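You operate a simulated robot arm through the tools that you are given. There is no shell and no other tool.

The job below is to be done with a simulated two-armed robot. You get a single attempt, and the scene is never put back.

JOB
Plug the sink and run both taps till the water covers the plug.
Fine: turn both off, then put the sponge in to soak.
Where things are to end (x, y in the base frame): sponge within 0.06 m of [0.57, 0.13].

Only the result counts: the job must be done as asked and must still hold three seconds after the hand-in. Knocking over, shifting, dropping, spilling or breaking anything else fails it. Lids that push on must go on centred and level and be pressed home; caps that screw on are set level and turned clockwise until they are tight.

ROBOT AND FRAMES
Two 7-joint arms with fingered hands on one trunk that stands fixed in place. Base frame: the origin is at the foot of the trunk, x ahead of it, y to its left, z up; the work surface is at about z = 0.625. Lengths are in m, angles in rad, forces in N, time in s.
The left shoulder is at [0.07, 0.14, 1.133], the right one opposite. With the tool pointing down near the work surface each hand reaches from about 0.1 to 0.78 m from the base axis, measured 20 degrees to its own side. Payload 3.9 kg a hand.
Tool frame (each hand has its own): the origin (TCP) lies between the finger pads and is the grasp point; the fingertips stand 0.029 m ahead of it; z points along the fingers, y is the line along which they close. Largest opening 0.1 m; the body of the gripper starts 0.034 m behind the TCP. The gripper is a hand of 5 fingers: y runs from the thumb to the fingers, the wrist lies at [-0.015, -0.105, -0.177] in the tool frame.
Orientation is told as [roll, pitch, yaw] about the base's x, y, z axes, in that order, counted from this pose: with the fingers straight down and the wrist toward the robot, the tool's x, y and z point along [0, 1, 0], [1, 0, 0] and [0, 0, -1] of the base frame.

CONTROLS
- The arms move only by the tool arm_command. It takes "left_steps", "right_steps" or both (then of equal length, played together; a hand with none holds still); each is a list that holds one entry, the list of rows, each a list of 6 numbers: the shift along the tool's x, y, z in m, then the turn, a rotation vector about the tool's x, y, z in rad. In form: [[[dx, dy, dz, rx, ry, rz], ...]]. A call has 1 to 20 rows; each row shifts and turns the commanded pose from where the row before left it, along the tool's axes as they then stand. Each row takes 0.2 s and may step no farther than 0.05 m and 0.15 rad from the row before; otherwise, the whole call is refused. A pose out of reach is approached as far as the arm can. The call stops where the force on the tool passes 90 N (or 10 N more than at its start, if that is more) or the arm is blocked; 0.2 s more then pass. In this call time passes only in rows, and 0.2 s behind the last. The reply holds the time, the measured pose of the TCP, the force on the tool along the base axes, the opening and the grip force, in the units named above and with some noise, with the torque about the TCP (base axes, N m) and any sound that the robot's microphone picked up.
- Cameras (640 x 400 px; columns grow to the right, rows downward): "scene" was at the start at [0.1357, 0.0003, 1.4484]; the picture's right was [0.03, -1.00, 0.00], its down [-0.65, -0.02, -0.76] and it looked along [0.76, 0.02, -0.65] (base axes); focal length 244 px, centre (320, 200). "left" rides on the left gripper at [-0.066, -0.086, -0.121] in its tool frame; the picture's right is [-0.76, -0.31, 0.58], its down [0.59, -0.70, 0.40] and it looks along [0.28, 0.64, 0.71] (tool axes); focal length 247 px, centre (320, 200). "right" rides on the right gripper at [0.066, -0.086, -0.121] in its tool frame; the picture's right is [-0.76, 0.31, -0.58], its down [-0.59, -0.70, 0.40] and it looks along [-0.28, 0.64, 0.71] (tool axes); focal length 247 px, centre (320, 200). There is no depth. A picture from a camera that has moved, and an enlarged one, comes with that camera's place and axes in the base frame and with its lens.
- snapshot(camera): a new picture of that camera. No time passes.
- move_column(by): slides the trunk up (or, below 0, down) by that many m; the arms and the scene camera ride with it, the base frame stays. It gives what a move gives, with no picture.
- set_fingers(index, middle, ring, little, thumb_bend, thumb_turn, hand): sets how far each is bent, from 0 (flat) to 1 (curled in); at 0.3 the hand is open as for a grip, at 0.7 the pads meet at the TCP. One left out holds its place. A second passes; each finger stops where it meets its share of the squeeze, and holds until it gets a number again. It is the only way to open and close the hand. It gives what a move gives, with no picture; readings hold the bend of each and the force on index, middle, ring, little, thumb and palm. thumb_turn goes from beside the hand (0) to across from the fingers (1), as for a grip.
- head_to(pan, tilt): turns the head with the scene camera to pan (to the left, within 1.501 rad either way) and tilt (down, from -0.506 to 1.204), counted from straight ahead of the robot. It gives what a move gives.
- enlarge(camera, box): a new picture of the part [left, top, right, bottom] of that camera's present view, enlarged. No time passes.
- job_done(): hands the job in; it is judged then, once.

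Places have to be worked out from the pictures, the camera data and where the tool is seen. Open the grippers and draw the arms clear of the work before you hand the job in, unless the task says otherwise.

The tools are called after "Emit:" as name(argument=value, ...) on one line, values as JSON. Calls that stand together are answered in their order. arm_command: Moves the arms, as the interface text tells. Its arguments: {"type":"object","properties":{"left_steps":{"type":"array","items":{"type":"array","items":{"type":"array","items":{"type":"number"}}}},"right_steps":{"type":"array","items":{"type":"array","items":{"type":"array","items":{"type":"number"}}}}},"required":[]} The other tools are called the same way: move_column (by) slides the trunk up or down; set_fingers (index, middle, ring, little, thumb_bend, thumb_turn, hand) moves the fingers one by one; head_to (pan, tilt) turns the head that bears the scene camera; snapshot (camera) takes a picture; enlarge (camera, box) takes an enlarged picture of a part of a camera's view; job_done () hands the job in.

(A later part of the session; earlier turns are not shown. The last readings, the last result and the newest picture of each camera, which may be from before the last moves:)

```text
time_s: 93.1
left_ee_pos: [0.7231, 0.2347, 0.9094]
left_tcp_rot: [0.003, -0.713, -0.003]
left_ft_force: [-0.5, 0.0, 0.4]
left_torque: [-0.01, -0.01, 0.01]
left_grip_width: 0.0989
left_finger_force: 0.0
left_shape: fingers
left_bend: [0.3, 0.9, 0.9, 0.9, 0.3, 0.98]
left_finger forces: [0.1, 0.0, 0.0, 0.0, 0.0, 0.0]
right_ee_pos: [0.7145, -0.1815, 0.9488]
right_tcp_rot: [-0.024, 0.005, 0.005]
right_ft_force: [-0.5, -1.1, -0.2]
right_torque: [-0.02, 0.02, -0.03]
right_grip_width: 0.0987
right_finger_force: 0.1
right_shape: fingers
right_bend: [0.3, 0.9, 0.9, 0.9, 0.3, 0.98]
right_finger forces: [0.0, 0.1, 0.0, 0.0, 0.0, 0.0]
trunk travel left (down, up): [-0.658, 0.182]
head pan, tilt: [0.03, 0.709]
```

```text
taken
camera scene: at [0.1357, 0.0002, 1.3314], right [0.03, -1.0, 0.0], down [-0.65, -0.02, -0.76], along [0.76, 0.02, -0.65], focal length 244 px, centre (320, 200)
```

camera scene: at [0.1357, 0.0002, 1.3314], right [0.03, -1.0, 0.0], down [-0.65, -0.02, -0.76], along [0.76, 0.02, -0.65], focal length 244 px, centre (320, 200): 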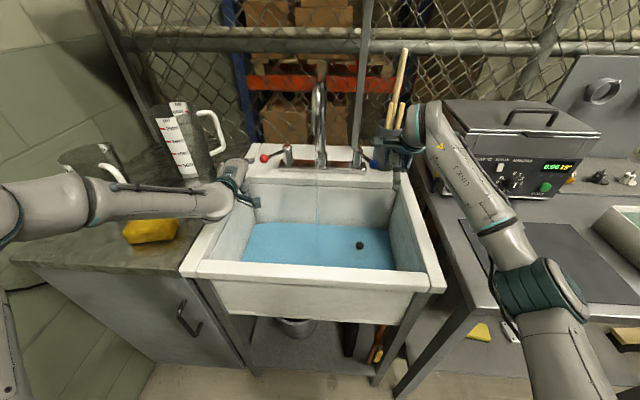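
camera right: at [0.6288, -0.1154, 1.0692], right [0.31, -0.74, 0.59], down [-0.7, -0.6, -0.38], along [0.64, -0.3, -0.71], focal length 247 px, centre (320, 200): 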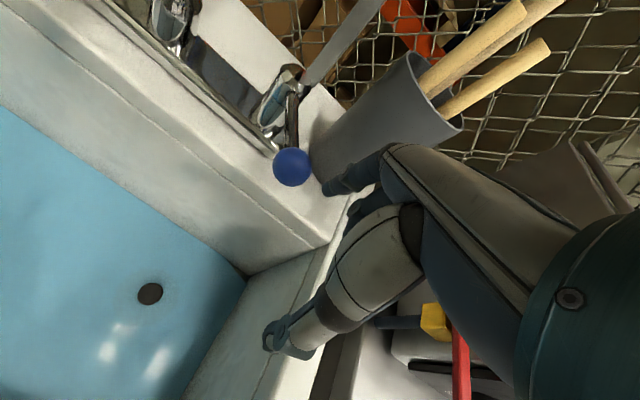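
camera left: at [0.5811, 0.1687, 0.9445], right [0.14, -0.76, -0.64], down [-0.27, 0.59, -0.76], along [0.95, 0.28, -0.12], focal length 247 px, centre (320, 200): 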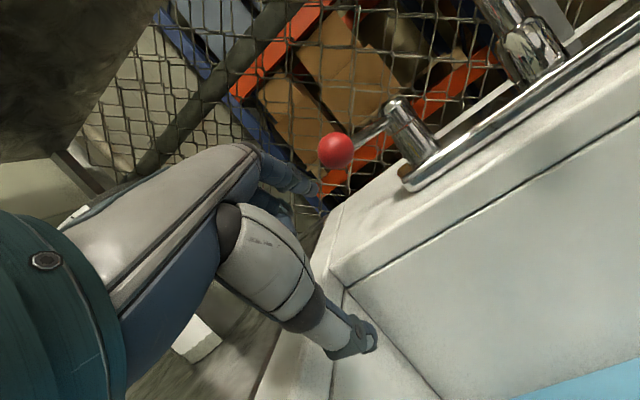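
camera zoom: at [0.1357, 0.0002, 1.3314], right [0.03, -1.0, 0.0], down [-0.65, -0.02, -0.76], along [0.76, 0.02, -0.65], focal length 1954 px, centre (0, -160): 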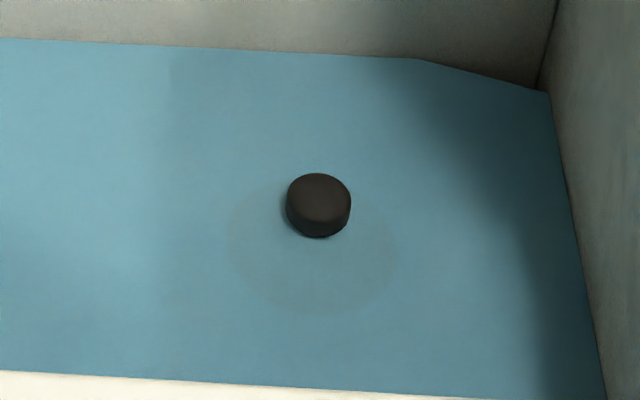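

Rising about 0.6 mm/s with ~1.3 cm of knob left: roughly 20–25 s more. Keep waiting.

Emit:
arm_command(right_steps=[[[0, 0, 0, 0, 0, 0], [0, 0, 0, 0, 0, 0], [0, 0, 0, 0, 0, 0], [0, 0, 0, 0, 0, 0], [0, 0, 0, 0, 0, 0], [0, 0, 0, 0, 0, 0], [0, 0, 0, 0, 0, 0], [0, 0, 0, 0, 0, 0], [0, 0, 0, 0, 0, 0], [0, 0, 0, 0, 0, 0], [0, 0, 0, 0, 0, 0], [0, 0, 0, 0, 0, 0], [0, 0, 0, 0, 0, 0], [0, 0, 0, 0, 0, 0], [0, 0, 0, 0, 0, 0], [0, 0, 0, 0, 0, 0], [0, 0, 0, 0, 0, 0], [0, 0, 0, 0, 0, 0], [0, 0, 0, 0, 0, 0], [0, 0, 0, 0, 0, 0]]])

Emit:
arm_command(right_steps=[[[0, 0, 0, 0, 0, 0], [0, 0, 0, 0, 0, 0], [0, 0, 0, 0, 0, 0], [0, 0, 0, 0, 0, 0], [0, 0, 0, 0, 0, 0], [0, 0, 0, 0, 0, 0], [0, 0, 0, 0, 0, 0], [0, 0, 0, 0, 0, 0], [0, 0, 0, 0, 0, 0], [0, 0, 0, 0, 0, 0], [0, 0, 0, 0, 0, 0], [0, 0, 0, 0, 0, 0], [0, 0, 0, 0, 0, 0], [0, 0, 0, 0, 0, 0], [0, 0, 0, 0, 0, 0], [0, 0, 0, 0, 0, 0], [0, 0, 0, 0, 0, 0], [0, 0, 0, 0, 0, 0], [0, 0, 0, 0, 0, 0], [0, 0, 0, 0, 0, 0]]])

Emit:
arm_command(right_steps=[[[0, 0, 0, 0, 0, 0], [0, 0, 0, 0, 0, 0], [0, 0, 0, 0, 0, 0], [0, 0, 0, 0, 0, 0], [0, 0, 0, 0, 0, 0], [0, 0, 0, 0, 0, 0], [0, 0, 0, 0, 0, 0], [0, 0, 0, 0, 0, 0], [0, 0, 0, 0, 0, 0], [0, 0, 0, 0, 0, 0], [0, 0, 0, 0, 0, 0], [0, 0, 0, 0, 0, 0], [0, 0, 0, 0, 0, 0], [0, 0, 0, 0, 0, 0], [0, 0, 0, 0, 0, 0], [0, 0, 0, 0, 0, 0], [0, 0, 0, 0, 0, 0], [0, 0, 0, 0, 0, 0], [0, 0, 0, 0, 0, 0], [0, 0, 0, 0, 0, 0]]])

Emit:
arm_command(right_steps=[[[0, 0, 0, 0, 0, 0], [0, 0, 0, 0, 0, 0], [0, 0, 0, 0, 0, 0], [0, 0, 0, 0, 0, 0], [0, 0, 0, 0, 0, 0], [0, 0, 0, 0, 0, 0], [0, 0, 0, 0, 0, 0], [0, 0, 0, 0, 0, 0], [0, 0, 0, 0, 0, 0], [0, 0, 0, 0, 0, 0], [0, 0, 0, 0, 0, 0], [0, 0, 0, 0, 0, 0], [0, 0, 0, 0, 0, 0], [0, 0, 0, 0, 0, 0], [0, 0, 0, 0, 0, 0], [0, 0, 0, 0, 0, 0], [0, 0, 0, 0, 0, 0], [0, 0, 0, 0, 0, 0], [0, 0, 0, 0, 0, 0], [0, 0, 0, 0, 0, 0]]])

Emit:
enlarge(camera="scene", box=[320, 220, 400, 270])

```text
time_s: 97.3
left_ee_pos: [0.7233, 0.2338, 0.9103]
left_tcp_rot: [0.002, -0.715, -0.002]
left_ft_force: [1.0, -0.3, -0.4]
left_torque: [0.02, 0.01, 0.01]
left_grip_width: 0.0986
left_finger_force: 0.1
left_shape: fingers
left_bend: [0.3, 0.9, 0.9, 0.9, 0.3, 0.98]
left_finger forces: [0.0, 0.1, 0.0, 0.0, 0.0, 0.0]
right_ee_pos: [0.7138, -0.1841, 0.949]
right_tcp_rot: [-0.023, 0.003, 0.006]
right_ft_force: [0.2, 0.4, -0.1]
right_torque: [0.01, 0.01, 0.0]
right_grip_width: 0.0988
right_finger_force: 0.1
right_shape: fingers
right_bend: [0.3, 0.9, 0.9, 0.9, 0.3, 0.98]
right_finger forces: [0.1, 0.1, 0.0, 0.1, 0.0, 0.0]
trunk travel left (down, up): [-0.658, 0.182]
head pan, tilt: [0.03, 0.709]
```

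```text
time_s: 101.5
left_ee_pos: [0.7237, 0.2347, 0.9107]
left_tcp_rot: [0.004, -0.714, -0.003]
left_ft_force: [0.2, 0.3, -0.1]
left_torque: [-0.01, -0.06, 0.0]
left_grip_width: 0.0989
left_finger_force: 0.0
left_shape: fingers
left_bend: [0.3, 0.9, 0.9, 0.9, 0.3, 0.98]
left_finger forces: [0.0, 0.0, 0.0, 0.1, 0.0, 0.1]
right_ee_pos: [0.7144, -0.1813, 0.9488]
right_tcp_rot: [-0.025, 0.002, 0.006]
right_ft_force: [0.1, 1.1, -0.4]
right_torque: [-0.02, -0.02, 0.0]
right_grip_width: 0.0986
right_finger_force: 0.0
right_shape: fingers
right_bend: [0.3, 0.9, 0.9, 0.9, 0.3, 0.98]
right_finger forces: [0.0, 0.0, 0.0, 0.0, 0.0, 0.0]
trunk travel left (down, up): [-0.658, 0.182]
head pan, tilt: [0.03, 0.709]
```

```text
time_s: 105.7
left_ee_pos: [0.7232, 0.2341, 0.9106]
left_tcp_rot: [0.0, -0.713, -0.003]
left_ft_force: [0.1, -0.1, 0.0]
left_torque: [0.01, 0.0, 0.01]
left_grip_width: 0.0986
left_finger_force: 0.1
left_shape: fingers
left_bend: [0.3, 0.9, 0.9, 0.9, 0.3, 0.98]
left_finger forces: [0.0, 0.0, 0.0, 0.0, 0.0, 0.0]
right_ee_pos: [0.713, -0.1817, 0.9495]
right_tcp_rot: [-0.026, 0.004, 0.005]
right_ft_force: [0.2, -0.3, 0.5]
right_torque: [0.0, -0.03, -0.02]
right_grip_width: 0.0987
right_finger_force: 0.1
right_shape: fingers
right_bend: [0.3, 0.9, 0.9, 0.9, 0.3, 0.98]
right_finger forces: [0.0, 0.1, 0.0, 0.1, 0.0, 0.0]
trunk travel left (down, up): [-0.658, 0.182]
head pan, tilt: [0.03, 0.709]
```

```text
time_s: 109.9
left_ee_pos: [0.7239, 0.2339, 0.9104]
left_tcp_rot: [0.001, -0.714, -0.005]
left_ft_force: [1.1, -0.3, 0.2]
left_torque: [-0.02, 0.02, -0.04]
left_grip_width: 0.0983
left_finger_force: 0.1
left_shape: fingers
left_bend: [0.3, 0.9, 0.9, 0.9, 0.3, 0.98]
left_finger forces: [0.0, 0.1, 0.1, 0.0, 0.0, 0.1]
right_ee_pos: [0.7144, -0.1827, 0.9493]
right_tcp_rot: [-0.023, 0.003, 0.006]
right_ft_force: [-0.3, 0.3, -0.2]
right_torque: [0.01, -0.02, 0.0]
right_grip_width: 0.0987
right_finger_force: 0.0
right_shape: fingers
right_bend: [0.3, 0.9, 0.9, 0.9, 0.3, 0.98]
right_finger forces: [0.1, 0.1, 0.0, 0.1, 0.1, 0.0]
trunk travel left (down, up): [-0.658, 0.182]
head pan, tilt: [0.03, 0.709]
```

```text
8.00 times, centred on (360, 245) of scene
camera zoom: at [0.1357, 0.0002, 1.3314], right [0.03, -1.0, 0.0], down [-0.65, -0.02, -0.76], along [0.76, 0.02, -0.65], focal length 1954 px, centre (0, -160)
```

zoom: 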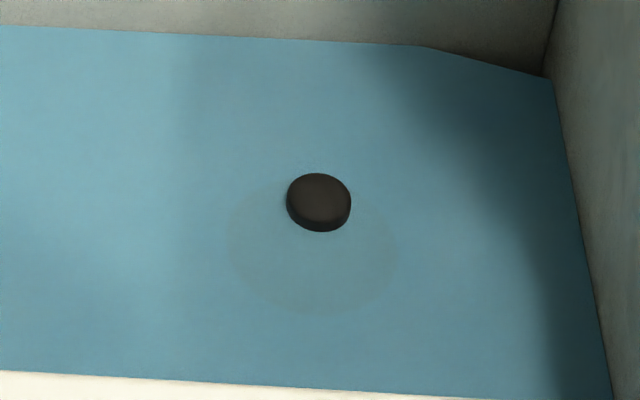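

About 6 mm of knob remains. Wait some 17 s more to cover it fully with a small margin.

Emit:
arm_command(right_steps=[[[0, 0, 0, 0, 0, 0], [0, 0, 0, 0, 0, 0], [0, 0, 0, 0, 0, 0], [0, 0, 0, 0, 0, 0], [0, 0, 0, 0, 0, 0], [0, 0, 0, 0, 0, 0], [0, 0, 0, 0, 0, 0], [0, 0, 0, 0, 0, 0], [0, 0, 0, 0, 0, 0], [0, 0, 0, 0, 0, 0], [0, 0, 0, 0, 0, 0], [0, 0, 0, 0, 0, 0], [0, 0, 0, 0, 0, 0], [0, 0, 0, 0, 0, 0], [0, 0, 0, 0, 0, 0], [0, 0, 0, 0, 0, 0], [0, 0, 0, 0, 0, 0], [0, 0, 0, 0, 0, 0], [0, 0, 0, 0, 0, 0], [0, 0, 0, 0, 0, 0]]])

Emit:
arm_command(right_steps=[[[0, 0, 0, 0, 0, 0], [0, 0, 0, 0, 0, 0], [0, 0, 0, 0, 0, 0], [0, 0, 0, 0, 0, 0], [0, 0, 0, 0, 0, 0], [0, 0, 0, 0, 0, 0], [0, 0, 0, 0, 0, 0], [0, 0, 0, 0, 0, 0], [0, 0, 0, 0, 0, 0], [0, 0, 0, 0, 0, 0], [0, 0, 0, 0, 0, 0], [0, 0, 0, 0, 0, 0], [0, 0, 0, 0, 0, 0], [0, 0, 0, 0, 0, 0], [0, 0, 0, 0, 0, 0], [0, 0, 0, 0, 0, 0], [0, 0, 0, 0, 0, 0], [0, 0, 0, 0, 0, 0], [0, 0, 0, 0, 0, 0], [0, 0, 0, 0, 0, 0]]])

Emit:
arm_command(right_steps=[[[0, 0, 0, 0, 0, 0], [0, 0, 0, 0, 0, 0], [0, 0, 0, 0, 0, 0], [0, 0, 0, 0, 0, 0], [0, 0, 0, 0, 0, 0], [0, 0, 0, 0, 0, 0], [0, 0, 0, 0, 0, 0], [0, 0, 0, 0, 0, 0], [0, 0, 0, 0, 0, 0], [0, 0, 0, 0, 0, 0], [0, 0, 0, 0, 0, 0], [0, 0, 0, 0, 0, 0], [0, 0, 0, 0, 0, 0], [0, 0, 0, 0, 0, 0], [0, 0, 0, 0, 0, 0], [0, 0, 0, 0, 0, 0], [0, 0, 0, 0, 0, 0], [0, 0, 0, 0, 0, 0], [0, 0, 0, 0, 0, 0], [0, 0, 0, 0, 0, 0]]])

Emit:
enlarge(camera="scene", box=[320, 220, 400, 270])

```text
time_s: 114.1
left_ee_pos: [0.7223, 0.2337, 0.9109]
left_tcp_rot: [0.001, -0.715, -0.004]
left_ft_force: [0.3, 0.6, 0.3]
left_torque: [0.02, 0.02, 0.03]
left_grip_width: 0.0987
left_finger_force: 0.1
left_shape: fingers
left_bend: [0.3, 0.9, 0.9, 0.9, 0.3, 0.98]
left_finger forces: [0.0, 0.1, 0.0, 0.0, 0.0, 0.1]
right_ee_pos: [0.7138, -0.1817, 0.9496]
right_tcp_rot: [-0.026, 0.004, 0.006]
right_ft_force: [-0.7, 1.2, 0.6]
right_torque: [0.0, 0.01, 0.03]
right_grip_width: 0.0988
right_finger_force: 0.0
right_shape: fingers
right_bend: [0.3, 0.9, 0.9, 0.9, 0.3, 0.98]
right_finger forces: [0.0, 0.0, 0.0, 0.0, 0.0, 0.0]
trunk travel left (down, up): [-0.658, 0.182]
head pan, tilt: [0.03, 0.709]
```

```text
time_s: 118.3
left_ee_pos: [0.7247, 0.2351, 0.9116]
left_tcp_rot: [0.001, -0.714, -0.003]
left_ft_force: [0.2, 0.1, 0.3]
left_torque: [0.01, -0.01, 0.01]
left_grip_width: 0.0987
left_finger_force: 0.1
left_shape: fingers
left_bend: [0.3, 0.9, 0.9, 0.9, 0.3, 0.98]
left_finger forces: [0.0, 0.1, 0.1, 0.1, 0.0, 0.0]
right_ee_pos: [0.7138, -0.1832, 0.9477]
right_tcp_rot: [-0.025, 0.004, 0.007]
right_ft_force: [-0.2, 0.2, -0.4]
right_torque: [-0.01, -0.01, -0.02]
right_grip_width: 0.0987
right_finger_force: 0.0
right_shape: fingers
right_bend: [0.3, 0.9, 0.9, 0.9, 0.3, 0.98]
right_finger forces: [0.1, 0.0, 0.1, 0.1, 0.0, 0.1]
trunk travel left (down, up): [-0.658, 0.182]
head pan, tilt: [0.03, 0.709]
```

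```text
time_s: 122.5
left_ee_pos: [0.7229, 0.2341, 0.9098]
left_tcp_rot: [0.001, -0.714, -0.003]
left_ft_force: [-0.3, 0.8, 0.3]
left_torque: [0.01, 0.01, -0.03]
left_grip_width: 0.0986
left_finger_force: 0.1
left_shape: fingers
left_bend: [0.3, 0.9, 0.9, 0.9, 0.3, 0.98]
left_finger forces: [0.1, 0.1, 0.0, 0.1, 0.1, 0.1]
right_ee_pos: [0.7145, -0.1816, 0.9487]
right_tcp_rot: [-0.024, 0.005, 0.005]
right_ft_force: [-0.7, -0.4, 0.6]
right_torque: [0.02, -0.04, -0.03]
right_grip_width: 0.0987
right_finger_force: 0.0
right_shape: fingers
right_bend: [0.3, 0.9, 0.9, 0.9, 0.3, 0.98]
right_finger forces: [0.0, 0.0, 0.1, 0.0, 0.0, 0.0]
trunk travel left (down, up): [-0.658, 0.182]
head pan, tilt: [0.03, 0.709]
```

```text
8.00 times, centred on (360, 245) of scene
camera zoom: at [0.1357, 0.0002, 1.3314], right [0.03, -1.0, 0.0], down [-0.65, -0.02, -0.76], along [0.76, 0.02, -0.65], focal length 1954 px, centre (0, -160)
```

zoom: 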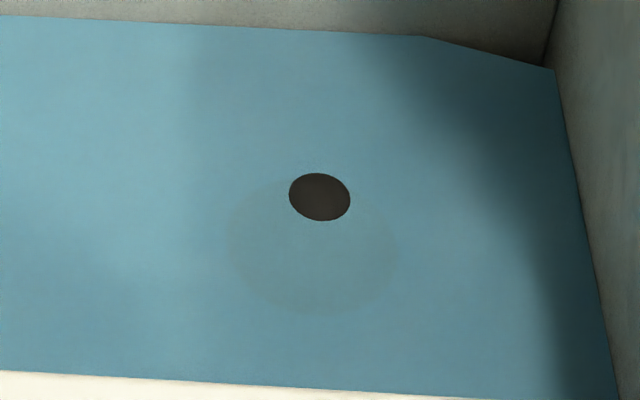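

The water is flush with the knob's top. A little longer for it to close over.

Emit:
arm_command(right_steps=[[[0, 0, 0, 0, 0, 0], [0, 0, 0, 0, 0, 0], [0, 0, 0, 0, 0, 0], [0, 0, 0, 0, 0, 0], [0, 0, 0, 0, 0, 0], [0, 0, 0, 0, 0, 0], [0, 0, 0, 0, 0, 0], [0, 0, 0, 0, 0, 0], [0, 0, 0, 0, 0, 0], [0, 0, 0, 0, 0, 0], [0, 0, 0, 0, 0, 0], [0, 0, 0, 0, 0, 0], [0, 0, 0, 0, 0, 0], [0, 0, 0, 0, 0, 0], [0, 0, 0, 0, 0, 0], [0, 0, 0, 0, 0, 0], [0, 0, 0, 0, 0, 0], [0, 0, 0, 0, 0, 0], [0, 0, 0, 0, 0, 0], [0, 0, 0, 0, 0, 0]]])

Emit:
arm_command(right_steps=[[[0, 0, 0, 0, 0, 0], [0, 0, 0, 0, 0, 0], [0, 0, 0, 0, 0, 0], [0, 0, 0, 0, 0, 0], [0, 0, 0, 0, 0, 0], [0, 0, 0, 0, 0, 0], [0, 0, 0, 0, 0, 0], [0, 0, 0, 0, 0, 0], [0, 0, 0, 0, 0, 0], [0, 0, 0, 0, 0, 0], [0, 0, 0, 0, 0, 0], [0, 0, 0, 0, 0, 0], [0, 0, 0, 0, 0, 0], [0, 0, 0, 0, 0, 0], [0, 0, 0, 0, 0, 0], [0, 0, 0, 0, 0, 0], [0, 0, 0, 0, 0, 0], [0, 0, 0, 0, 0, 0], [0, 0, 0, 0, 0, 0], [0, 0, 0, 0, 0, 0]]])

Emit:
enlarge(camera="scene", box=[320, 220, 400, 270])

Emit:
enlarge(camera="scene", box=[230, 120, 430, 290])

Emit:
snapshot(camera="left")

Emit:
snapshot(camera="right")

```text
time_s: 126.7
left_ee_pos: [0.7236, 0.2346, 0.9095]
left_tcp_rot: [0.002, -0.713, -0.003]
left_ft_force: [0.3, -0.4, 0.8]
left_torque: [-0.04, 0.0, -0.02]
left_grip_width: 0.0985
left_finger_force: 0.0
left_shape: fingers
left_bend: [0.3, 0.9, 0.9, 0.9, 0.3, 0.98]
left_finger forces: [0.1, 0.0, 0.1, 0.0, 0.0, 0.1]
right_ee_pos: [0.7135, -0.181, 0.9483]
right_tcp_rot: [-0.024, 0.003, 0.005]
right_ft_force: [-0.2, 0.5, 0.2]
right_torque: [0.02, -0.01, -0.02]
right_grip_width: 0.0987
right_finger_force: 0.1
right_shape: fingers
right_bend: [0.3, 0.9, 0.9, 0.9, 0.3, 0.98]
right_finger forces: [0.0, 0.0, 0.1, 0.0, 0.1, 0.0]
trunk travel left (down, up): [-0.658, 0.182]
head pan, tilt: [0.03, 0.709]
```

```text
time_s: 130.9
left_ee_pos: [0.7239, 0.2355, 0.91]
left_tcp_rot: [0.001, -0.714, -0.005]
left_ft_force: [-0.6, 0.1, 0.7]
left_torque: [-0.02, 0.0, 0.02]
left_grip_width: 0.0984
left_finger_force: 0.1
left_shape: fingers
left_bend: [0.3, 0.9, 0.9, 0.9, 0.3, 0.98]
left_finger forces: [0.0, 0.0, 0.0, 0.0, 0.0, 0.1]
right_ee_pos: [0.714, -0.1812, 0.9493]
right_tcp_rot: [-0.025, 0.002, 0.006]
right_ft_force: [0.2, -0.6, -0.9]
right_torque: [-0.01, 0.0, 0.04]
right_grip_width: 0.0987
right_finger_force: 0.1
right_shape: fingers
right_bend: [0.3, 0.9, 0.9, 0.9, 0.3, 0.98]
right_finger forces: [0.0, 0.0, 0.0, 0.0, 0.0, 0.0]
trunk travel left (down, up): [-0.658, 0.182]
head pan, tilt: [0.03, 0.709]
```

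```text
8.00 times, centred on (360, 245) of scene
camera zoom: at [0.1357, 0.0002, 1.3314], right [0.03, -1.0, 0.0], down [-0.65, -0.02, -0.76], along [0.76, 0.02, -0.65], focal length 1954 px, centre (0, -160)
```

zoom: 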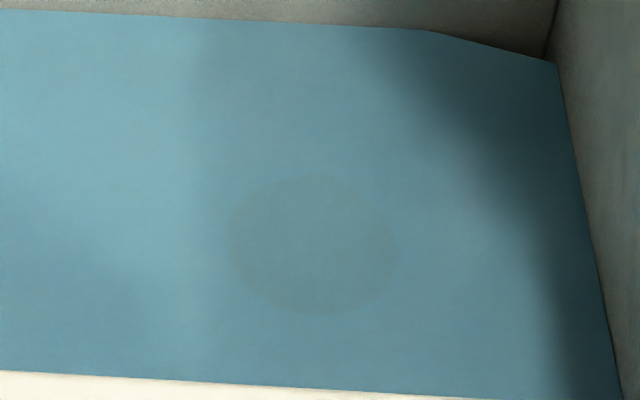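

```text
2.35 times, centred on (330, 205) of scene
camera zoom: at [0.1357, 0.0002, 1.3314], right [0.03, -1.0, 0.0], down [-0.65, -0.02, -0.76], along [0.76, 0.02, -0.65], focal length 575 px, centre (296, 188)
```

zoom: 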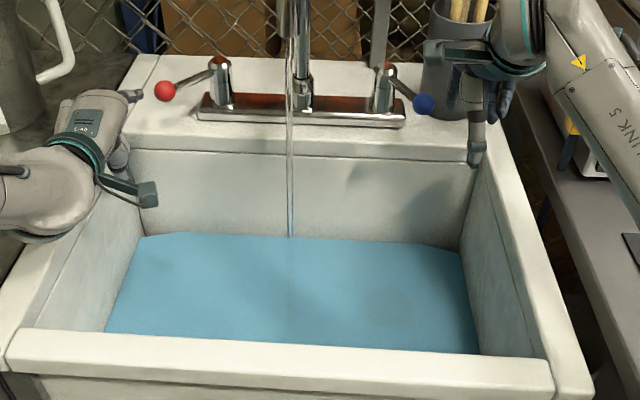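

```text
taken
camera left: at [0.5804, 0.1691, 0.9448], right [0.14, -0.76, -0.64], down [-0.27, 0.59, -0.76], along [0.95, 0.28, -0.12], focal length 247 px, centre (320, 200)
```

left: 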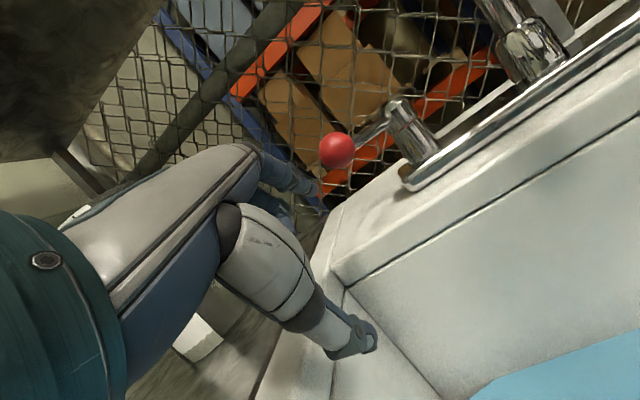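

```text
taken
camera right: at [0.6288, -0.1154, 1.0692], right [0.31, -0.74, 0.59], down [-0.7, -0.6, -0.38], along [0.64, -0.3, -0.71], focal length 247 px, centre (320, 200)
```

right: 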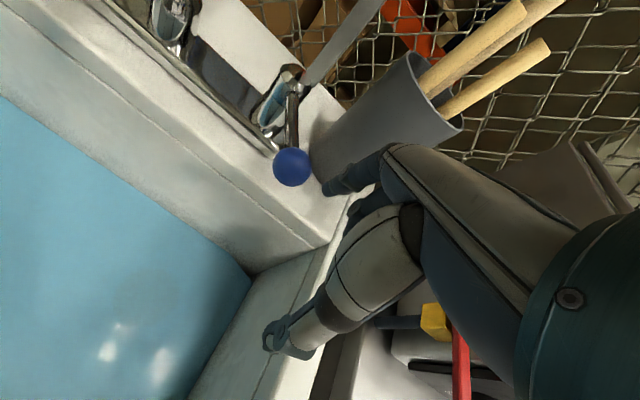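

The plug is fully submerged. Now close both taps together: left pushes inward (−y), right pushes inward (+y).

Emit:
arm_command(left_steps=[[[-0.0092, 0, 0, 0, 0, 0], [-0.0092, 0, 0, 0, 0, 0], [-0.0092, 0, 0, 0, 0, 0], [-0.0092, 0, 0, 0, 0, 0], [-0.0092, 0, 0, 0, 0, 0], [-0.0092, 0, 0, 0, 0, 0], [-0.0092, 0, 0, 0, 0, 0], [-0.0092, 0, 0, 0, 0, 0]]], right_steps=[[[0.0072, 0, 0, 0, 0, 0], [0.0072, 0, 0, 0, 0, 0], [0.0072, 0, 0, 0, 0, 0], [0.0072, 0, 0, 0, 0, 0], [0.0072, 0, 0, 0, 0, 0], [0.0072, 0, 0, 0, 0, 0], [0.0072, 0, 0, 0, 0, 0], [0.0072, 0, 0, 0, 0, 0]]])

Emit:
enlarge(camera="scene", box=[230, 120, 430, 290])

Emit:
snapshot(camera="right")

Emit:
snapshot(camera="left")

```text
time_s: 132.7
left_ee_pos: [0.7245, 0.1615, 0.9101]
left_tcp_rot: [0.001, -0.716, 0.0]
left_ft_force: [-1.6, 2.8, 0.2]
left_torque: [-0.12, -0.06, 0.07]
left_grip_width: 0.0978
left_finger_force: 1.2
left_shape: fingers
left_bend: [0.31, 0.9, 0.9, 0.9, 0.3, 0.98]
left_finger forces: [3.0, 0.0, 0.0, 0.1, 0.0, 0.1]
right_ee_pos: [0.7132, -0.1249, 0.9484]
right_tcp_rot: [-0.025, 0.004, 0.006]
right_ft_force: [-1.2, -1.4, 0.8]
right_torque: [0.03, -0.02, -0.05]
right_grip_width: 0.0979
right_finger_force: 1.4
right_shape: fingers
right_bend: [0.3, 0.9, 0.9, 0.9, 0.3, 0.98]
right_finger forces: [2.1, 0.1, 0.0, 0.1, 0.0, 0.0]
trunk travel left (down, up): [-0.658, 0.182]
head pan, tilt: [0.03, 0.709]
```

```text
2.35 times, centred on (330, 205) of scene
camera zoom: at [0.135, 0.0006, 1.3315], right [0.03, -1.0, 0.0], down [-0.65, -0.02, -0.76], along [0.76, 0.02, -0.65], focal length 575 px, centre (296, 188)
```

zoom: 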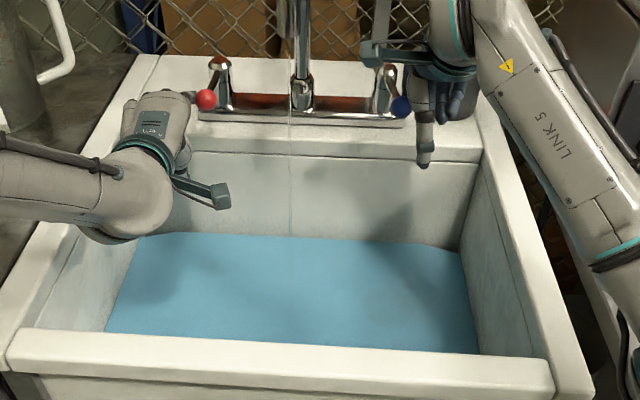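

```text
taken
camera right: at [0.6279, -0.0581, 1.0681], right [0.31, -0.74, 0.59], down [-0.7, -0.6, -0.38], along [0.64, -0.3, -0.71], focal length 247 px, centre (320, 200)
```

right: 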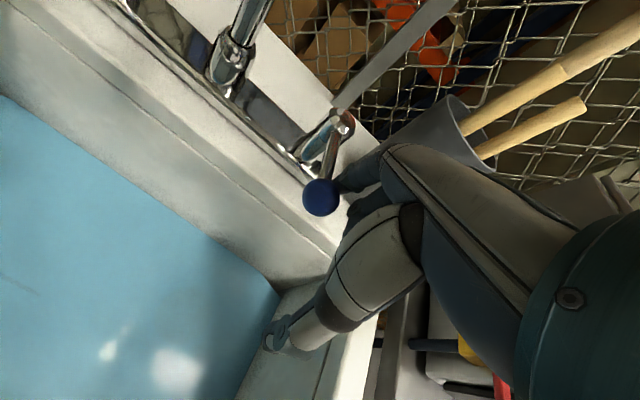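

```text
taken
camera left: at [0.5806, 0.0962, 0.9442], right [0.15, -0.76, -0.64], down [-0.27, 0.59, -0.76], along [0.95, 0.28, -0.12], focal length 247 px, centre (320, 200)
```

left: 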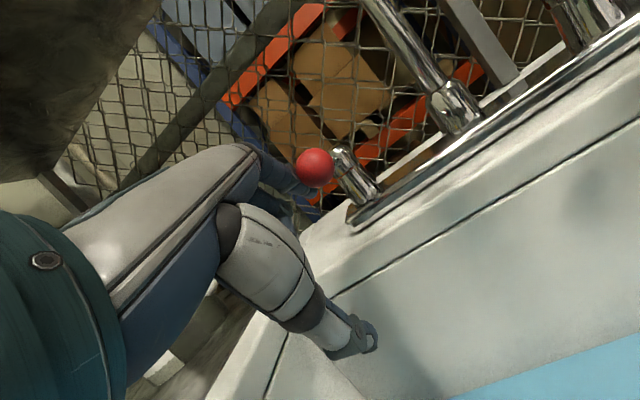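

Nearly shut; a thin trickle remains. Continue in small increments until both hit their stops.

Emit:
arm_command(left_steps=[[[-0.004, 0, 0, 0, 0, 0], [-0.004, 0, 0, 0, 0, 0], [-0.003, 0, 0, 0, 0, 0]]], right_steps=[[[0.004, 0, 0, 0, 0, 0], [0.004, 0, 0, 0, 0, 0], [0.003, 0, 0, 0, 0, 0]]])

Emit:
enlarge(camera="scene", box=[250, 120, 410, 220])

```text
time_s: 133.5
left_ee_pos: [0.7232, 0.154, 0.9098]
left_tcp_rot: [-0.004, -0.715, 0.008]
left_ft_force: [-1.8, 21.7, -0.6]
left_torque: [-0.77, -0.08, 0.56]
left_grip_width: 0.0979
left_finger_force: 10.3
left_shape: fingers
left_bend: [0.3, 0.9, 0.9, 0.9, 0.3, 0.98]
left_finger forces: [20.5, 0.0, 0.1, 0.1, 0.0, 0.1]
right_ee_pos: [0.7128, -0.1121, 0.9485]
right_tcp_rot: [-0.024, 0.002, 0.005]
right_ft_force: [-1.5, -4.1, 1.3]
right_torque: [-0.02, -0.07, -0.23]
right_grip_width: 0.0969
right_finger_force: 2.1
right_shape: fingers
right_bend: [0.31, 0.9, 0.9, 0.9, 0.3, 0.98]
right_finger forces: [4.9, 0.0, 0.1, 0.0, 0.0, 0.0]
trunk travel left (down, up): [-0.658, 0.182]
head pan, tilt: [0.03, 0.709]
```

```text
4.00 times, centred on (330, 170) of scene
camera zoom: at [0.1346, 0.0036, 1.3315], right [0.03, -1.0, 0.0], down [-0.65, -0.02, -0.76], along [0.76, 0.02, -0.65], focal length 977 px, centre (280, 320)
```

zoom: 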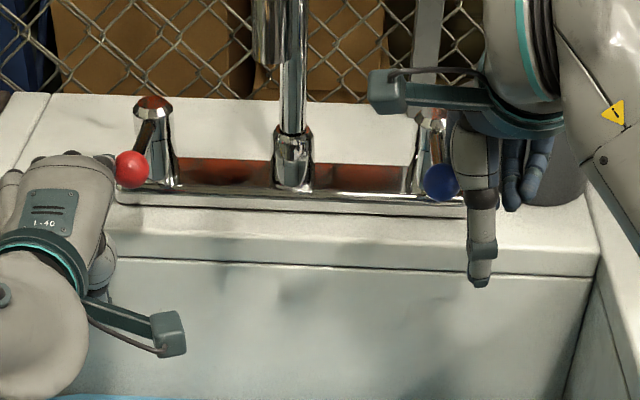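

The stream has stopped; red is hard against its stop (22 N). Ease off the left and press blue slightly more to be sure it's at its stop.

Emit:
arm_command(left_steps=[[[0.01, 0, 0, 0, 0, 0], [0.015, 0, 0, 0, 0, 0]]], right_steps=[[[0.002, 0, 0, 0, 0, 0], [0.002, 0, 0, 0, 0, 0]]])

Emit:
enlarge(camera="scene", box=[250, 120, 410, 220])

Emit:
snapshot(camera="left")

```text
time_s: 134.1
left_ee_pos: [0.7217, 0.1717, 0.9099]
left_tcp_rot: [0.006, -0.714, -0.011]
left_ft_force: [0.1, 0.1, -0.2]
left_torque: [-0.01, -0.02, -0.03]
left_grip_width: 0.0986
left_finger_force: 0.1
left_shape: fingers
left_bend: [0.3, 0.9, 0.9, 0.9, 0.3, 0.98]
left_finger forces: [0.0, 0.0, 0.0, 0.0, 0.0, 0.0]
right_ee_pos: [0.7112, -0.1119, 0.9479]
right_tcp_rot: [-0.023, 0.002, 0.004]
right_ft_force: [-1.4, -5.0, 1.5]
right_torque: [0.01, -0.08, -0.25]
right_grip_width: 0.097
right_finger_force: 2.8
right_shape: fingers
right_bend: [0.31, 0.9, 0.9, 0.9, 0.3, 0.98]
right_finger forces: [5.7, 0.0, 0.1, 0.0, 0.1, 0.0]
trunk travel left (down, up): [-0.658, 0.182]
head pan, tilt: [0.03, 0.709]
```

```text
4.00 times, centred on (330, 170) of scene
camera zoom: at [0.1349, -0.0006, 1.3315], right [0.03, -1.0, 0.0], down [-0.65, -0.02, -0.76], along [0.76, 0.02, -0.65], focal length 977 px, centre (280, 320)
```

zoom: 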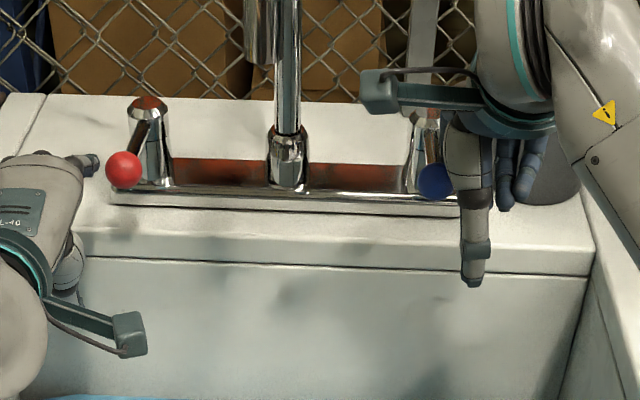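

```text
taken
camera left: at [0.5795, 0.1073, 0.9444], right [0.14, -0.76, -0.64], down [-0.27, 0.59, -0.76], along [0.95, 0.28, -0.12], focal length 247 px, centre (320, 200)
```

left: 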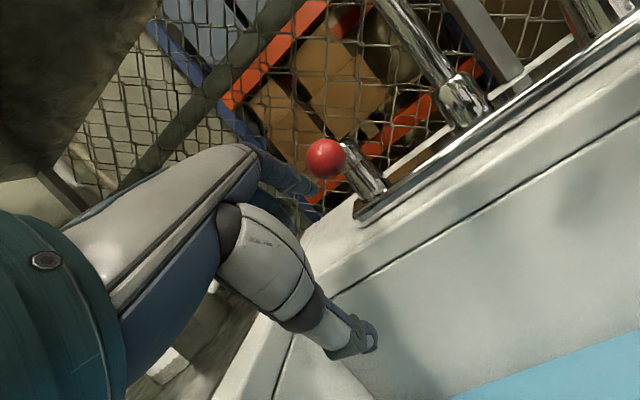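

Both levers are back at their original forward positions. One more small push on blue to confirm the stop, then look for any drip.

Emit:
arm_command(right_steps=[[[0.003, 0, 0, 0, 0, 0], [0.003, 0, 0, 0, 0, 0]]])

Emit:
enlarge(camera="scene", box=[270, 130, 370, 270])

Emit:
snapshot(camera="right")

```text
time_s: 134.7
left_ee_pos: [0.7237, 0.1728, 0.9106]
left_tcp_rot: [0.004, -0.715, -0.005]
left_ft_force: [0.2, -0.4, -0.4]
left_torque: [0.01, 0.01, 0.01]
left_grip_width: 0.0987
left_finger_force: 0.0
left_shape: fingers
left_bend: [0.3, 0.9, 0.9, 0.9, 0.3, 0.98]
left_finger forces: [0.1, 0.0, 0.0, 0.0, 0.0, 0.1]
right_ee_pos: [0.7132, -0.1069, 0.9471]
right_tcp_rot: [-0.021, 0.003, 0.001]
right_ft_force: [-2.3, -12.2, 3.2]
right_torque: [-0.04, -0.15, -0.58]
right_grip_width: 0.0969
right_finger_force: 6.1
right_shape: fingers
right_bend: [0.31, 0.9, 0.9, 0.9, 0.3, 0.98]
right_finger forces: [12.7, 0.0, 0.0, 0.1, 0.0, 0.1]
trunk travel left (down, up): [-0.658, 0.182]
head pan, tilt: [0.03, 0.709]
```

```text
2.86 times, centred on (320, 200) of scene
camera zoom: at [0.1346, -0.0024, 1.3315], right [0.03, -1.0, 0.0], down [-0.65, -0.02, -0.76], along [0.76, 0.02, -0.65], focal length 698 px, centre (320, 200)
```

zoom: 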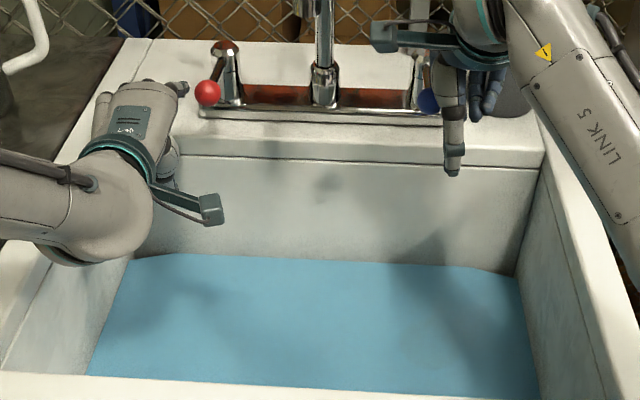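

```text
taken
camera right: at [0.6277, -0.0405, 1.0679], right [0.31, -0.74, 0.59], down [-0.7, -0.6, -0.38], along [0.64, -0.3, -0.71], focal length 247 px, centre (320, 200)
```

right: 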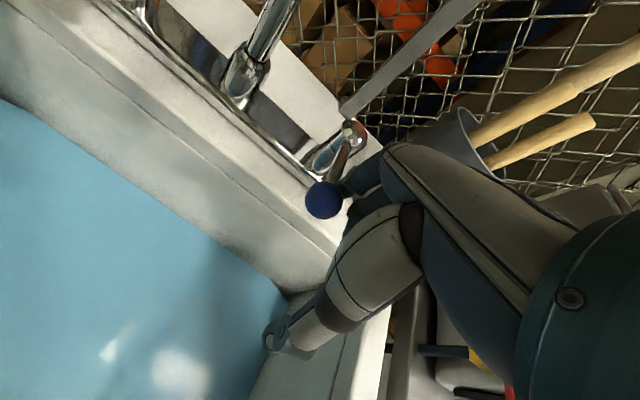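

Blue is at its stop too (12 N) and no water runs. Retract both hands: right back to park, left back and un-pitched for the sponge.

Emit:
arm_command(right_steps=[[[-0.02, 0, 0, 0, 0, 0], [-0.03, 0, 0, 0, 0, 0], [0, 0, -0.04, 0, 0, 0], [0, -0.02, -0.04, 0, 0, 0], [-0.009, -0.036, -0.012, 0, 0, 0], [-0.009, -0.036, -0.012, 0, 0, 0], [-0.009, -0.036, -0.012, 0, 0, 0], [-0.009, -0.036, -0.012, 0, 0, 0], [-0.009, -0.036, -0.012, 0, 0, 0], [-0.009, -0.036, -0.012, 0, 0, 0]]], left_steps=[[[0.01, 0, -0.02, 0, 0, 0], [0, 0, -0.035, 0, 0, 0], [0, 0, -0.035, 0, 0, 0], [0, 0, -0.035, 0, 0, 0], [0, 0, 0, 0.14, 0, 0], [0, 0, 0, 0.14, 0, 0], [0, 0, 0, 0.14, 0, 0], [0, 0, 0, 0.14, 0, 0], [0, 0, 0, 0.14, 0, 0], [0, 0, 0, 0, 0, 0]]])

Emit:
snapshot(camera="scene")

Emit:
snapshot(camera="left")

```text
time_s: 136.9
left_ee_pos: [0.6411, 0.1852, 1.0046]
left_tcp_rot: [0.002, -0.014, 0.001]
left_ft_force: [-0.7, 0.7, 0.5]
left_torque: [0.01, 0.0, -0.03]
left_grip_width: 0.0985
left_finger_force: 0.1
left_shape: fingers
left_bend: [0.3, 0.9, 0.9, 0.9, 0.3, 0.98]
left_finger forces: [0.0, 0.1, 0.1, 0.1, 0.0, 0.1]
right_ee_pos: [0.4759, -0.2055, 1.1026]
right_tcp_rot: [-0.023, 0.004, 0.005]
right_ft_force: [-1.0, -0.3, -0.2]
right_torque: [-0.01, -0.01, 0.0]
right_grip_width: 0.0986
right_finger_force: 0.0
right_shape: fingers
right_bend: [0.3, 0.9, 0.9, 0.9, 0.3, 0.98]
right_finger forces: [0.1, 0.0, 0.0, 0.1, 0.0, 0.0]
trunk travel left (down, up): [-0.658, 0.182]
head pan, tilt: [0.03, 0.709]
```

```text
taken
camera scene: at [0.1338, -0.0002, 1.3316], right [0.03, -1.0, 0.0], down [-0.65, -0.02, -0.76], along [0.76, 0.02, -0.65], focal length 244 px, centre (320, 200)
```

scene: 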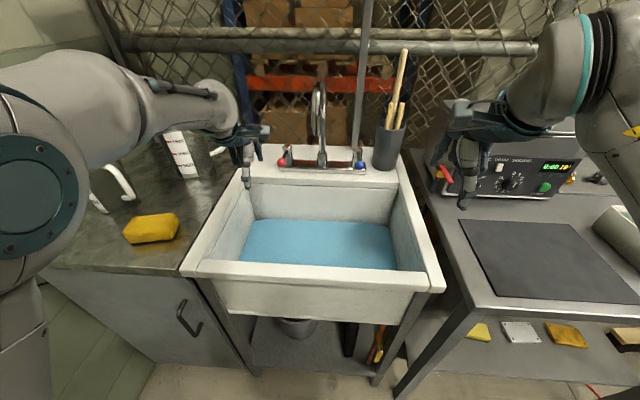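

```text
taken
camera left: at [0.554, 0.1187, 1.1239], right [-0.3, -0.76, -0.58], down [-0.7, 0.59, -0.41], along [0.65, 0.28, -0.7], focal length 247 px, centre (320, 200)
```

left: 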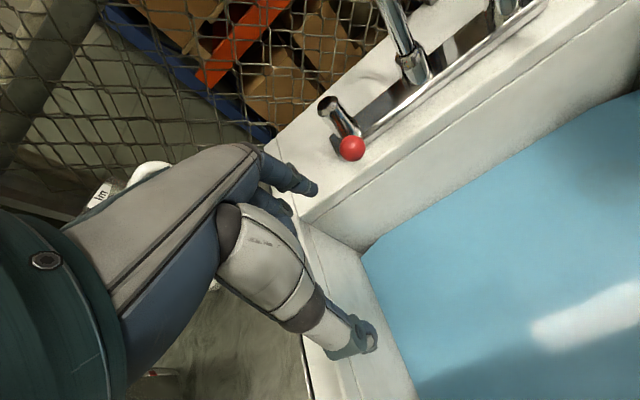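

Everything is off. Now I'll look closely at the sponge to plan the grasp.

Emit:
enlarge(camera="scene", box=[110, 200, 200, 260])

Emit:
enlarge(camera="scene", box=[20, 120, 260, 300])

Emit:
set_fingers(hand="left", index=0.3, middle=0.3, ring=0.3, little=0.3, thumb_bend=0.3, thumb_turn=1.0)

```text
6.67 times, centred on (155, 230) of scene
camera zoom: at [0.1338, -0.0002, 1.3316], right [0.03, -1.0, 0.0], down [-0.65, -0.02, -0.76], along [0.76, 0.02, -0.65], focal length 1628 px, centre (1420, 0)
```

zoom: 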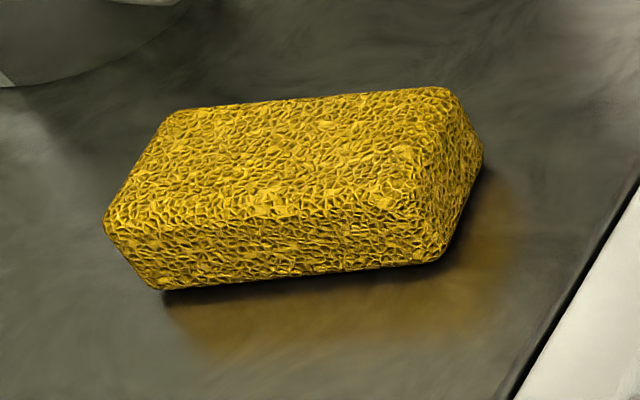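

```text
2.22 times, centred on (140, 210) of scene
camera zoom: at [0.1338, -0.0002, 1.3316], right [0.03, -1.0, 0.0], down [-0.65, -0.02, -0.76], along [0.76, 0.02, -0.65], focal length 543 px, centre (720, 178)
```

zoom: 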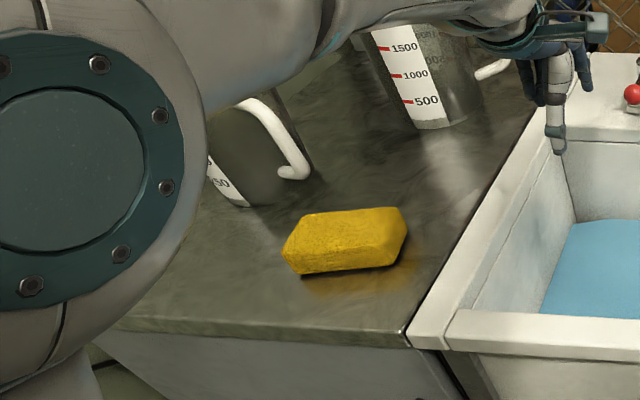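

```text
time_s: 137.9
left_ee_pos: [0.6413, 0.1848, 1.0039]
left_tcp_rot: [0.001, -0.013, -0.001]
left_ft_force: [-0.7, 0.4, 0.3]
left_torque: [0.01, 0.0, -0.01]
left_grip_width: 0.0988
left_finger_force: 0.1
left_shape: fingers
left_bend: [0.3, 0.3, 0.3, 0.3, 0.3, 0.97]
left_finger forces: [0.1, 0.1, 0.0, 0.0, 0.0, 0.1]
right_ee_pos: [0.4766, -0.2056, 1.1021]
right_tcp_rot: [-0.022, 0.003, 0.006]
right_ft_force: [0.3, -0.1, 0.1]
right_torque: [0.02, -0.01, 0.0]
right_grip_width: 0.0986
right_finger_force: 0.1
right_shape: fingers
right_bend: [0.3, 0.9, 0.9, 0.9, 0.3, 0.98]
right_finger forces: [0.1, 0.1, 0.0, 0.0, 0.0, 0.0]
trunk travel left (down, up): [-0.658, 0.182]
head pan, tilt: [0.03, 0.709]
```

The sponge is ~0.115 × 0.07 × 0.04 m, centred near [0.54, 0.43], turned about +0.17 rad. Raise the trunk for jug clearance and bring the left hand above it.

Emit:
move_column(by=0.115)

Emit:
arm_command(left_steps=[[[0.035, -0.0144, 0.01, 0, 0, 0], [0.035, -0.0144, 0.01, 0, 0, 0], [0.035, -0.0144, 0.01, 0, 0, 0], [0.035, -0.0144, 0.01, 0, 0, 0], [0.035, -0.0144, 0.01, 0, 0, 0], [0.035, -0.0144, 0.01, 0, 0, 0], [0.035, -0.0144, 0.01, 0, 0, 0], [0, 0, 0, 0, 0, -0.085], [0, 0, 0, 0, 0, -0.085]]])

Emit:
snapshot(camera="scene")

Emit:
snapshot(camera="left")

```text
time_s: 139.4
left_ee_pos: [0.6423, 0.1849, 1.1185]
left_tcp_rot: [0.002, -0.014, -0.002]
left_ft_force: [-0.3, 0.8, -0.3]
left_torque: [-0.02, 0.03, 0.02]
left_grip_width: 0.0985
left_finger_force: 0.0
left_shape: fingers
left_bend: [0.3, 0.3, 0.3, 0.3, 0.3, 0.97]
left_finger forces: [0.0, 0.1, 0.0, 0.0, 0.0, 0.0]
right_ee_pos: [0.4785, -0.2058, 1.2167]
right_tcp_rot: [-0.023, 0.004, 0.004]
right_ft_force: [-0.9, 1.1, 0.1]
right_torque: [0.0, 0.03, -0.01]
right_grip_width: 0.0986
right_finger_force: 0.1
right_shape: fingers
right_bend: [0.3, 0.9, 0.9, 0.9, 0.3, 0.98]
right_finger forces: [0.0, 0.1, 0.0, 0.0, 0.0, 0.1]
trunk travel left (down, up): [-0.773, 0.067]
head pan, tilt: [0.03, 0.709]
```

```text
time_s: 141.4
left_ee_pos: [0.543, 0.4305, 1.0468]
left_tcp_rot: [-0.001, -0.015, 0.171]
left_ft_force: [-0.2, 0.3, -0.2]
left_torque: [-0.01, -0.01, -0.01]
left_grip_width: 0.0987
left_finger_force: 0.0
left_shape: fingers
left_bend: [0.3, 0.3, 0.3, 0.3, 0.3, 0.98]
left_finger forces: [0.0, 0.0, 0.0, 0.0, 0.1, 0.1]
right_ee_pos: [0.4781, -0.2059, 1.2174]
right_tcp_rot: [-0.024, 0.004, 0.004]
right_ft_force: [-0.1, -0.3, 0.4]
right_torque: [-0.01, -0.02, 0.01]
right_grip_width: 0.0986
right_finger_force: 0.1
right_shape: fingers
right_bend: [0.3, 0.9, 0.9, 0.9, 0.3, 0.98]
right_finger forces: [0.1, 0.0, 0.0, 0.0, 0.0, 0.1]
trunk travel left (down, up): [-0.773, 0.067]
head pan, tilt: [0.03, 0.709]
```

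```text
taken
camera scene: at [0.1357, -0.0002, 1.4464], right [0.03, -1.0, 0.0], down [-0.65, -0.02, -0.76], along [0.76, 0.02, -0.65], focal length 244 px, centre (320, 200)
```

scene: 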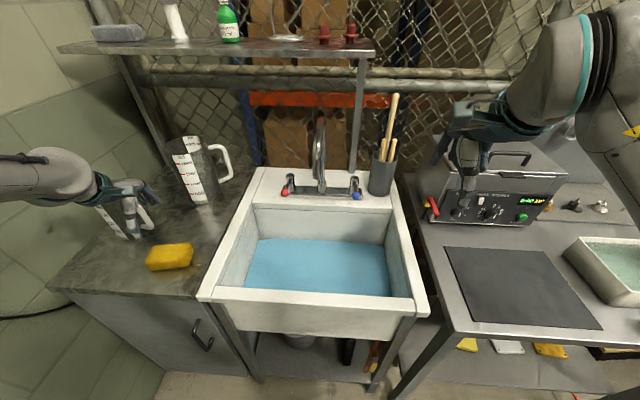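

```text
taken
camera left: at [0.4686, 0.3508, 1.1664], right [-0.17, -0.8, -0.58], down [-0.79, 0.46, -0.41], along [0.59, 0.39, -0.7], focal length 247 px, centre (320, 200)
```

left: 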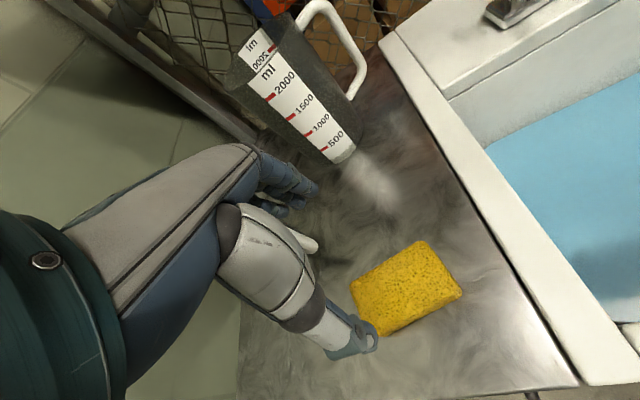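

I need to check the small jug's handle clearance before descending; zooming in.

Emit:
enlarge(camera="left", box=[230, 150, 480, 350])

Emit:
enlarge(camera="scene", box=[70, 150, 230, 290])

```text
2.00 times, centred on (355, 250) of left
camera zoom: at [0.4686, 0.3508, 1.1664], right [-0.17, -0.8, -0.58], down [-0.79, 0.46, -0.41], along [0.59, 0.39, -0.7], focal length 494 px, centre (250, 100)
```

zoom: 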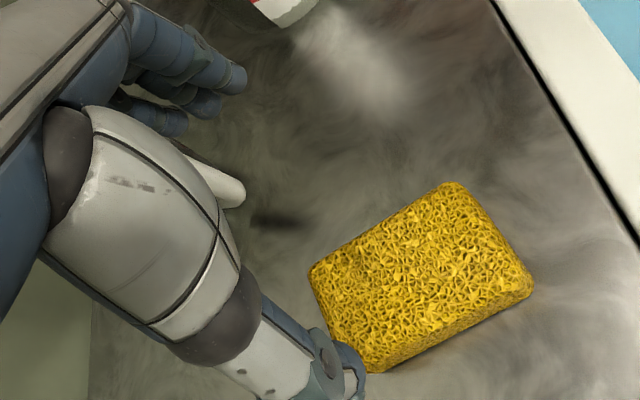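

```text
2.86 times, centred on (150, 220) of scene
camera zoom: at [0.1357, -0.0002, 1.4464], right [0.03, -1.0, 0.0], down [-0.65, -0.02, -0.76], along [0.76, 0.02, -0.65], focal length 698 px, centre (806, 143)
```

zoom: 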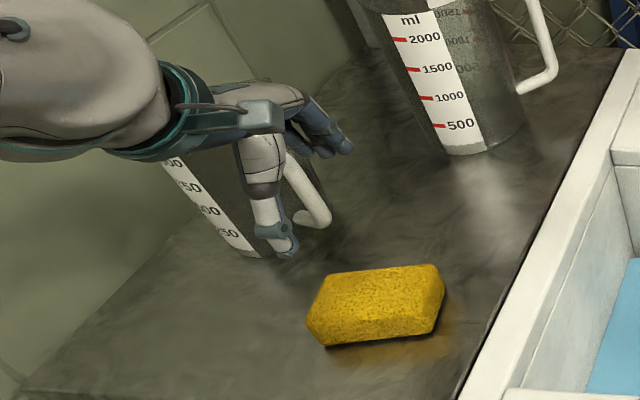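

The jug handle's lower corner is at about [0.598, 0.502, 0.935], close to where the little finger would come. I'll shift the grasp 3 cm toward the sponge's right end (fingers are then centred on the sponge) and lower partway.

Emit:
arm_command(left_steps=[[[-0.0297, -0.0072, 0, 0, 0, 0], [0, 0, 0.03, 0, 0, 0], [0, 0, 0.03, 0, 0, 0], [0, 0, 0.03, 0, 0, 0], [0, 0, 0.02, 0, 0, 0]]])

Emit:
enlarge(camera="scene", box=[70, 150, 230, 290])

Emit:
snapshot(camera="left")

```text
time_s: 142.6
left_ee_pos: [0.5431, 0.3997, 0.9367]
left_tcp_rot: [-0.002, -0.014, 0.168]
left_ft_force: [-0.9, -0.3, 0.2]
left_torque: [0.01, -0.02, 0.0]
left_grip_width: 0.0983
left_finger_force: 0.1
left_shape: fingers
left_bend: [0.3, 0.3, 0.3, 0.3, 0.3, 0.98]
left_finger forces: [0.1, 0.0, 0.0, 0.0, 0.0, 0.0]
right_ee_pos: [0.4779, -0.2036, 1.2179]
right_tcp_rot: [-0.023, 0.003, 0.004]
right_ft_force: [-0.5, -0.5, 0.9]
right_torque: [-0.02, 0.03, 0.0]
right_grip_width: 0.0987
right_finger_force: 0.1
right_shape: fingers
right_bend: [0.3, 0.9, 0.9, 0.9, 0.3, 0.98]
right_finger forces: [0.0, 0.0, 0.0, 0.0, 0.1, 0.1]
trunk travel left (down, up): [-0.773, 0.067]
head pan, tilt: [0.03, 0.709]
```

```text
2.86 times, centred on (150, 220) of scene
camera zoom: at [0.1363, 0.0015, 1.4463], right [0.03, -1.0, 0.0], down [-0.65, -0.02, -0.76], along [0.76, 0.02, -0.65], focal length 698 px, centre (806, 143)
```

zoom: 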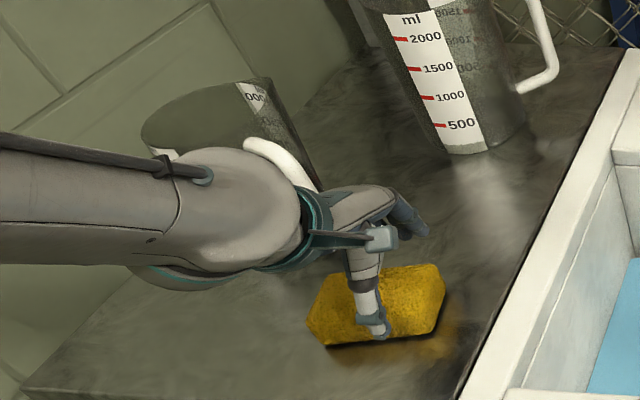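

```text
taken
camera left: at [0.4685, 0.3213, 1.0559], right [-0.17, -0.8, -0.58], down [-0.79, 0.46, -0.41], along [0.6, 0.39, -0.7], focal length 247 px, centre (320, 200)
```

left: 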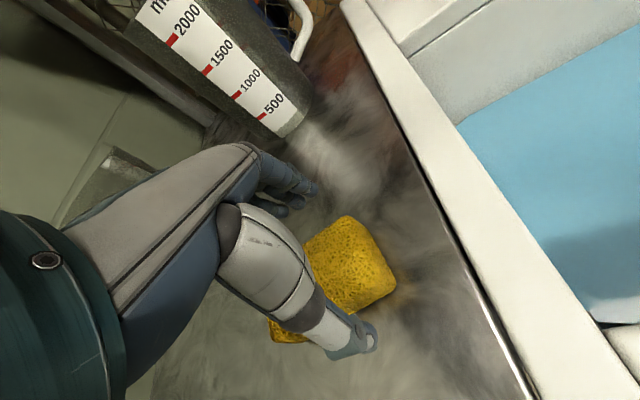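

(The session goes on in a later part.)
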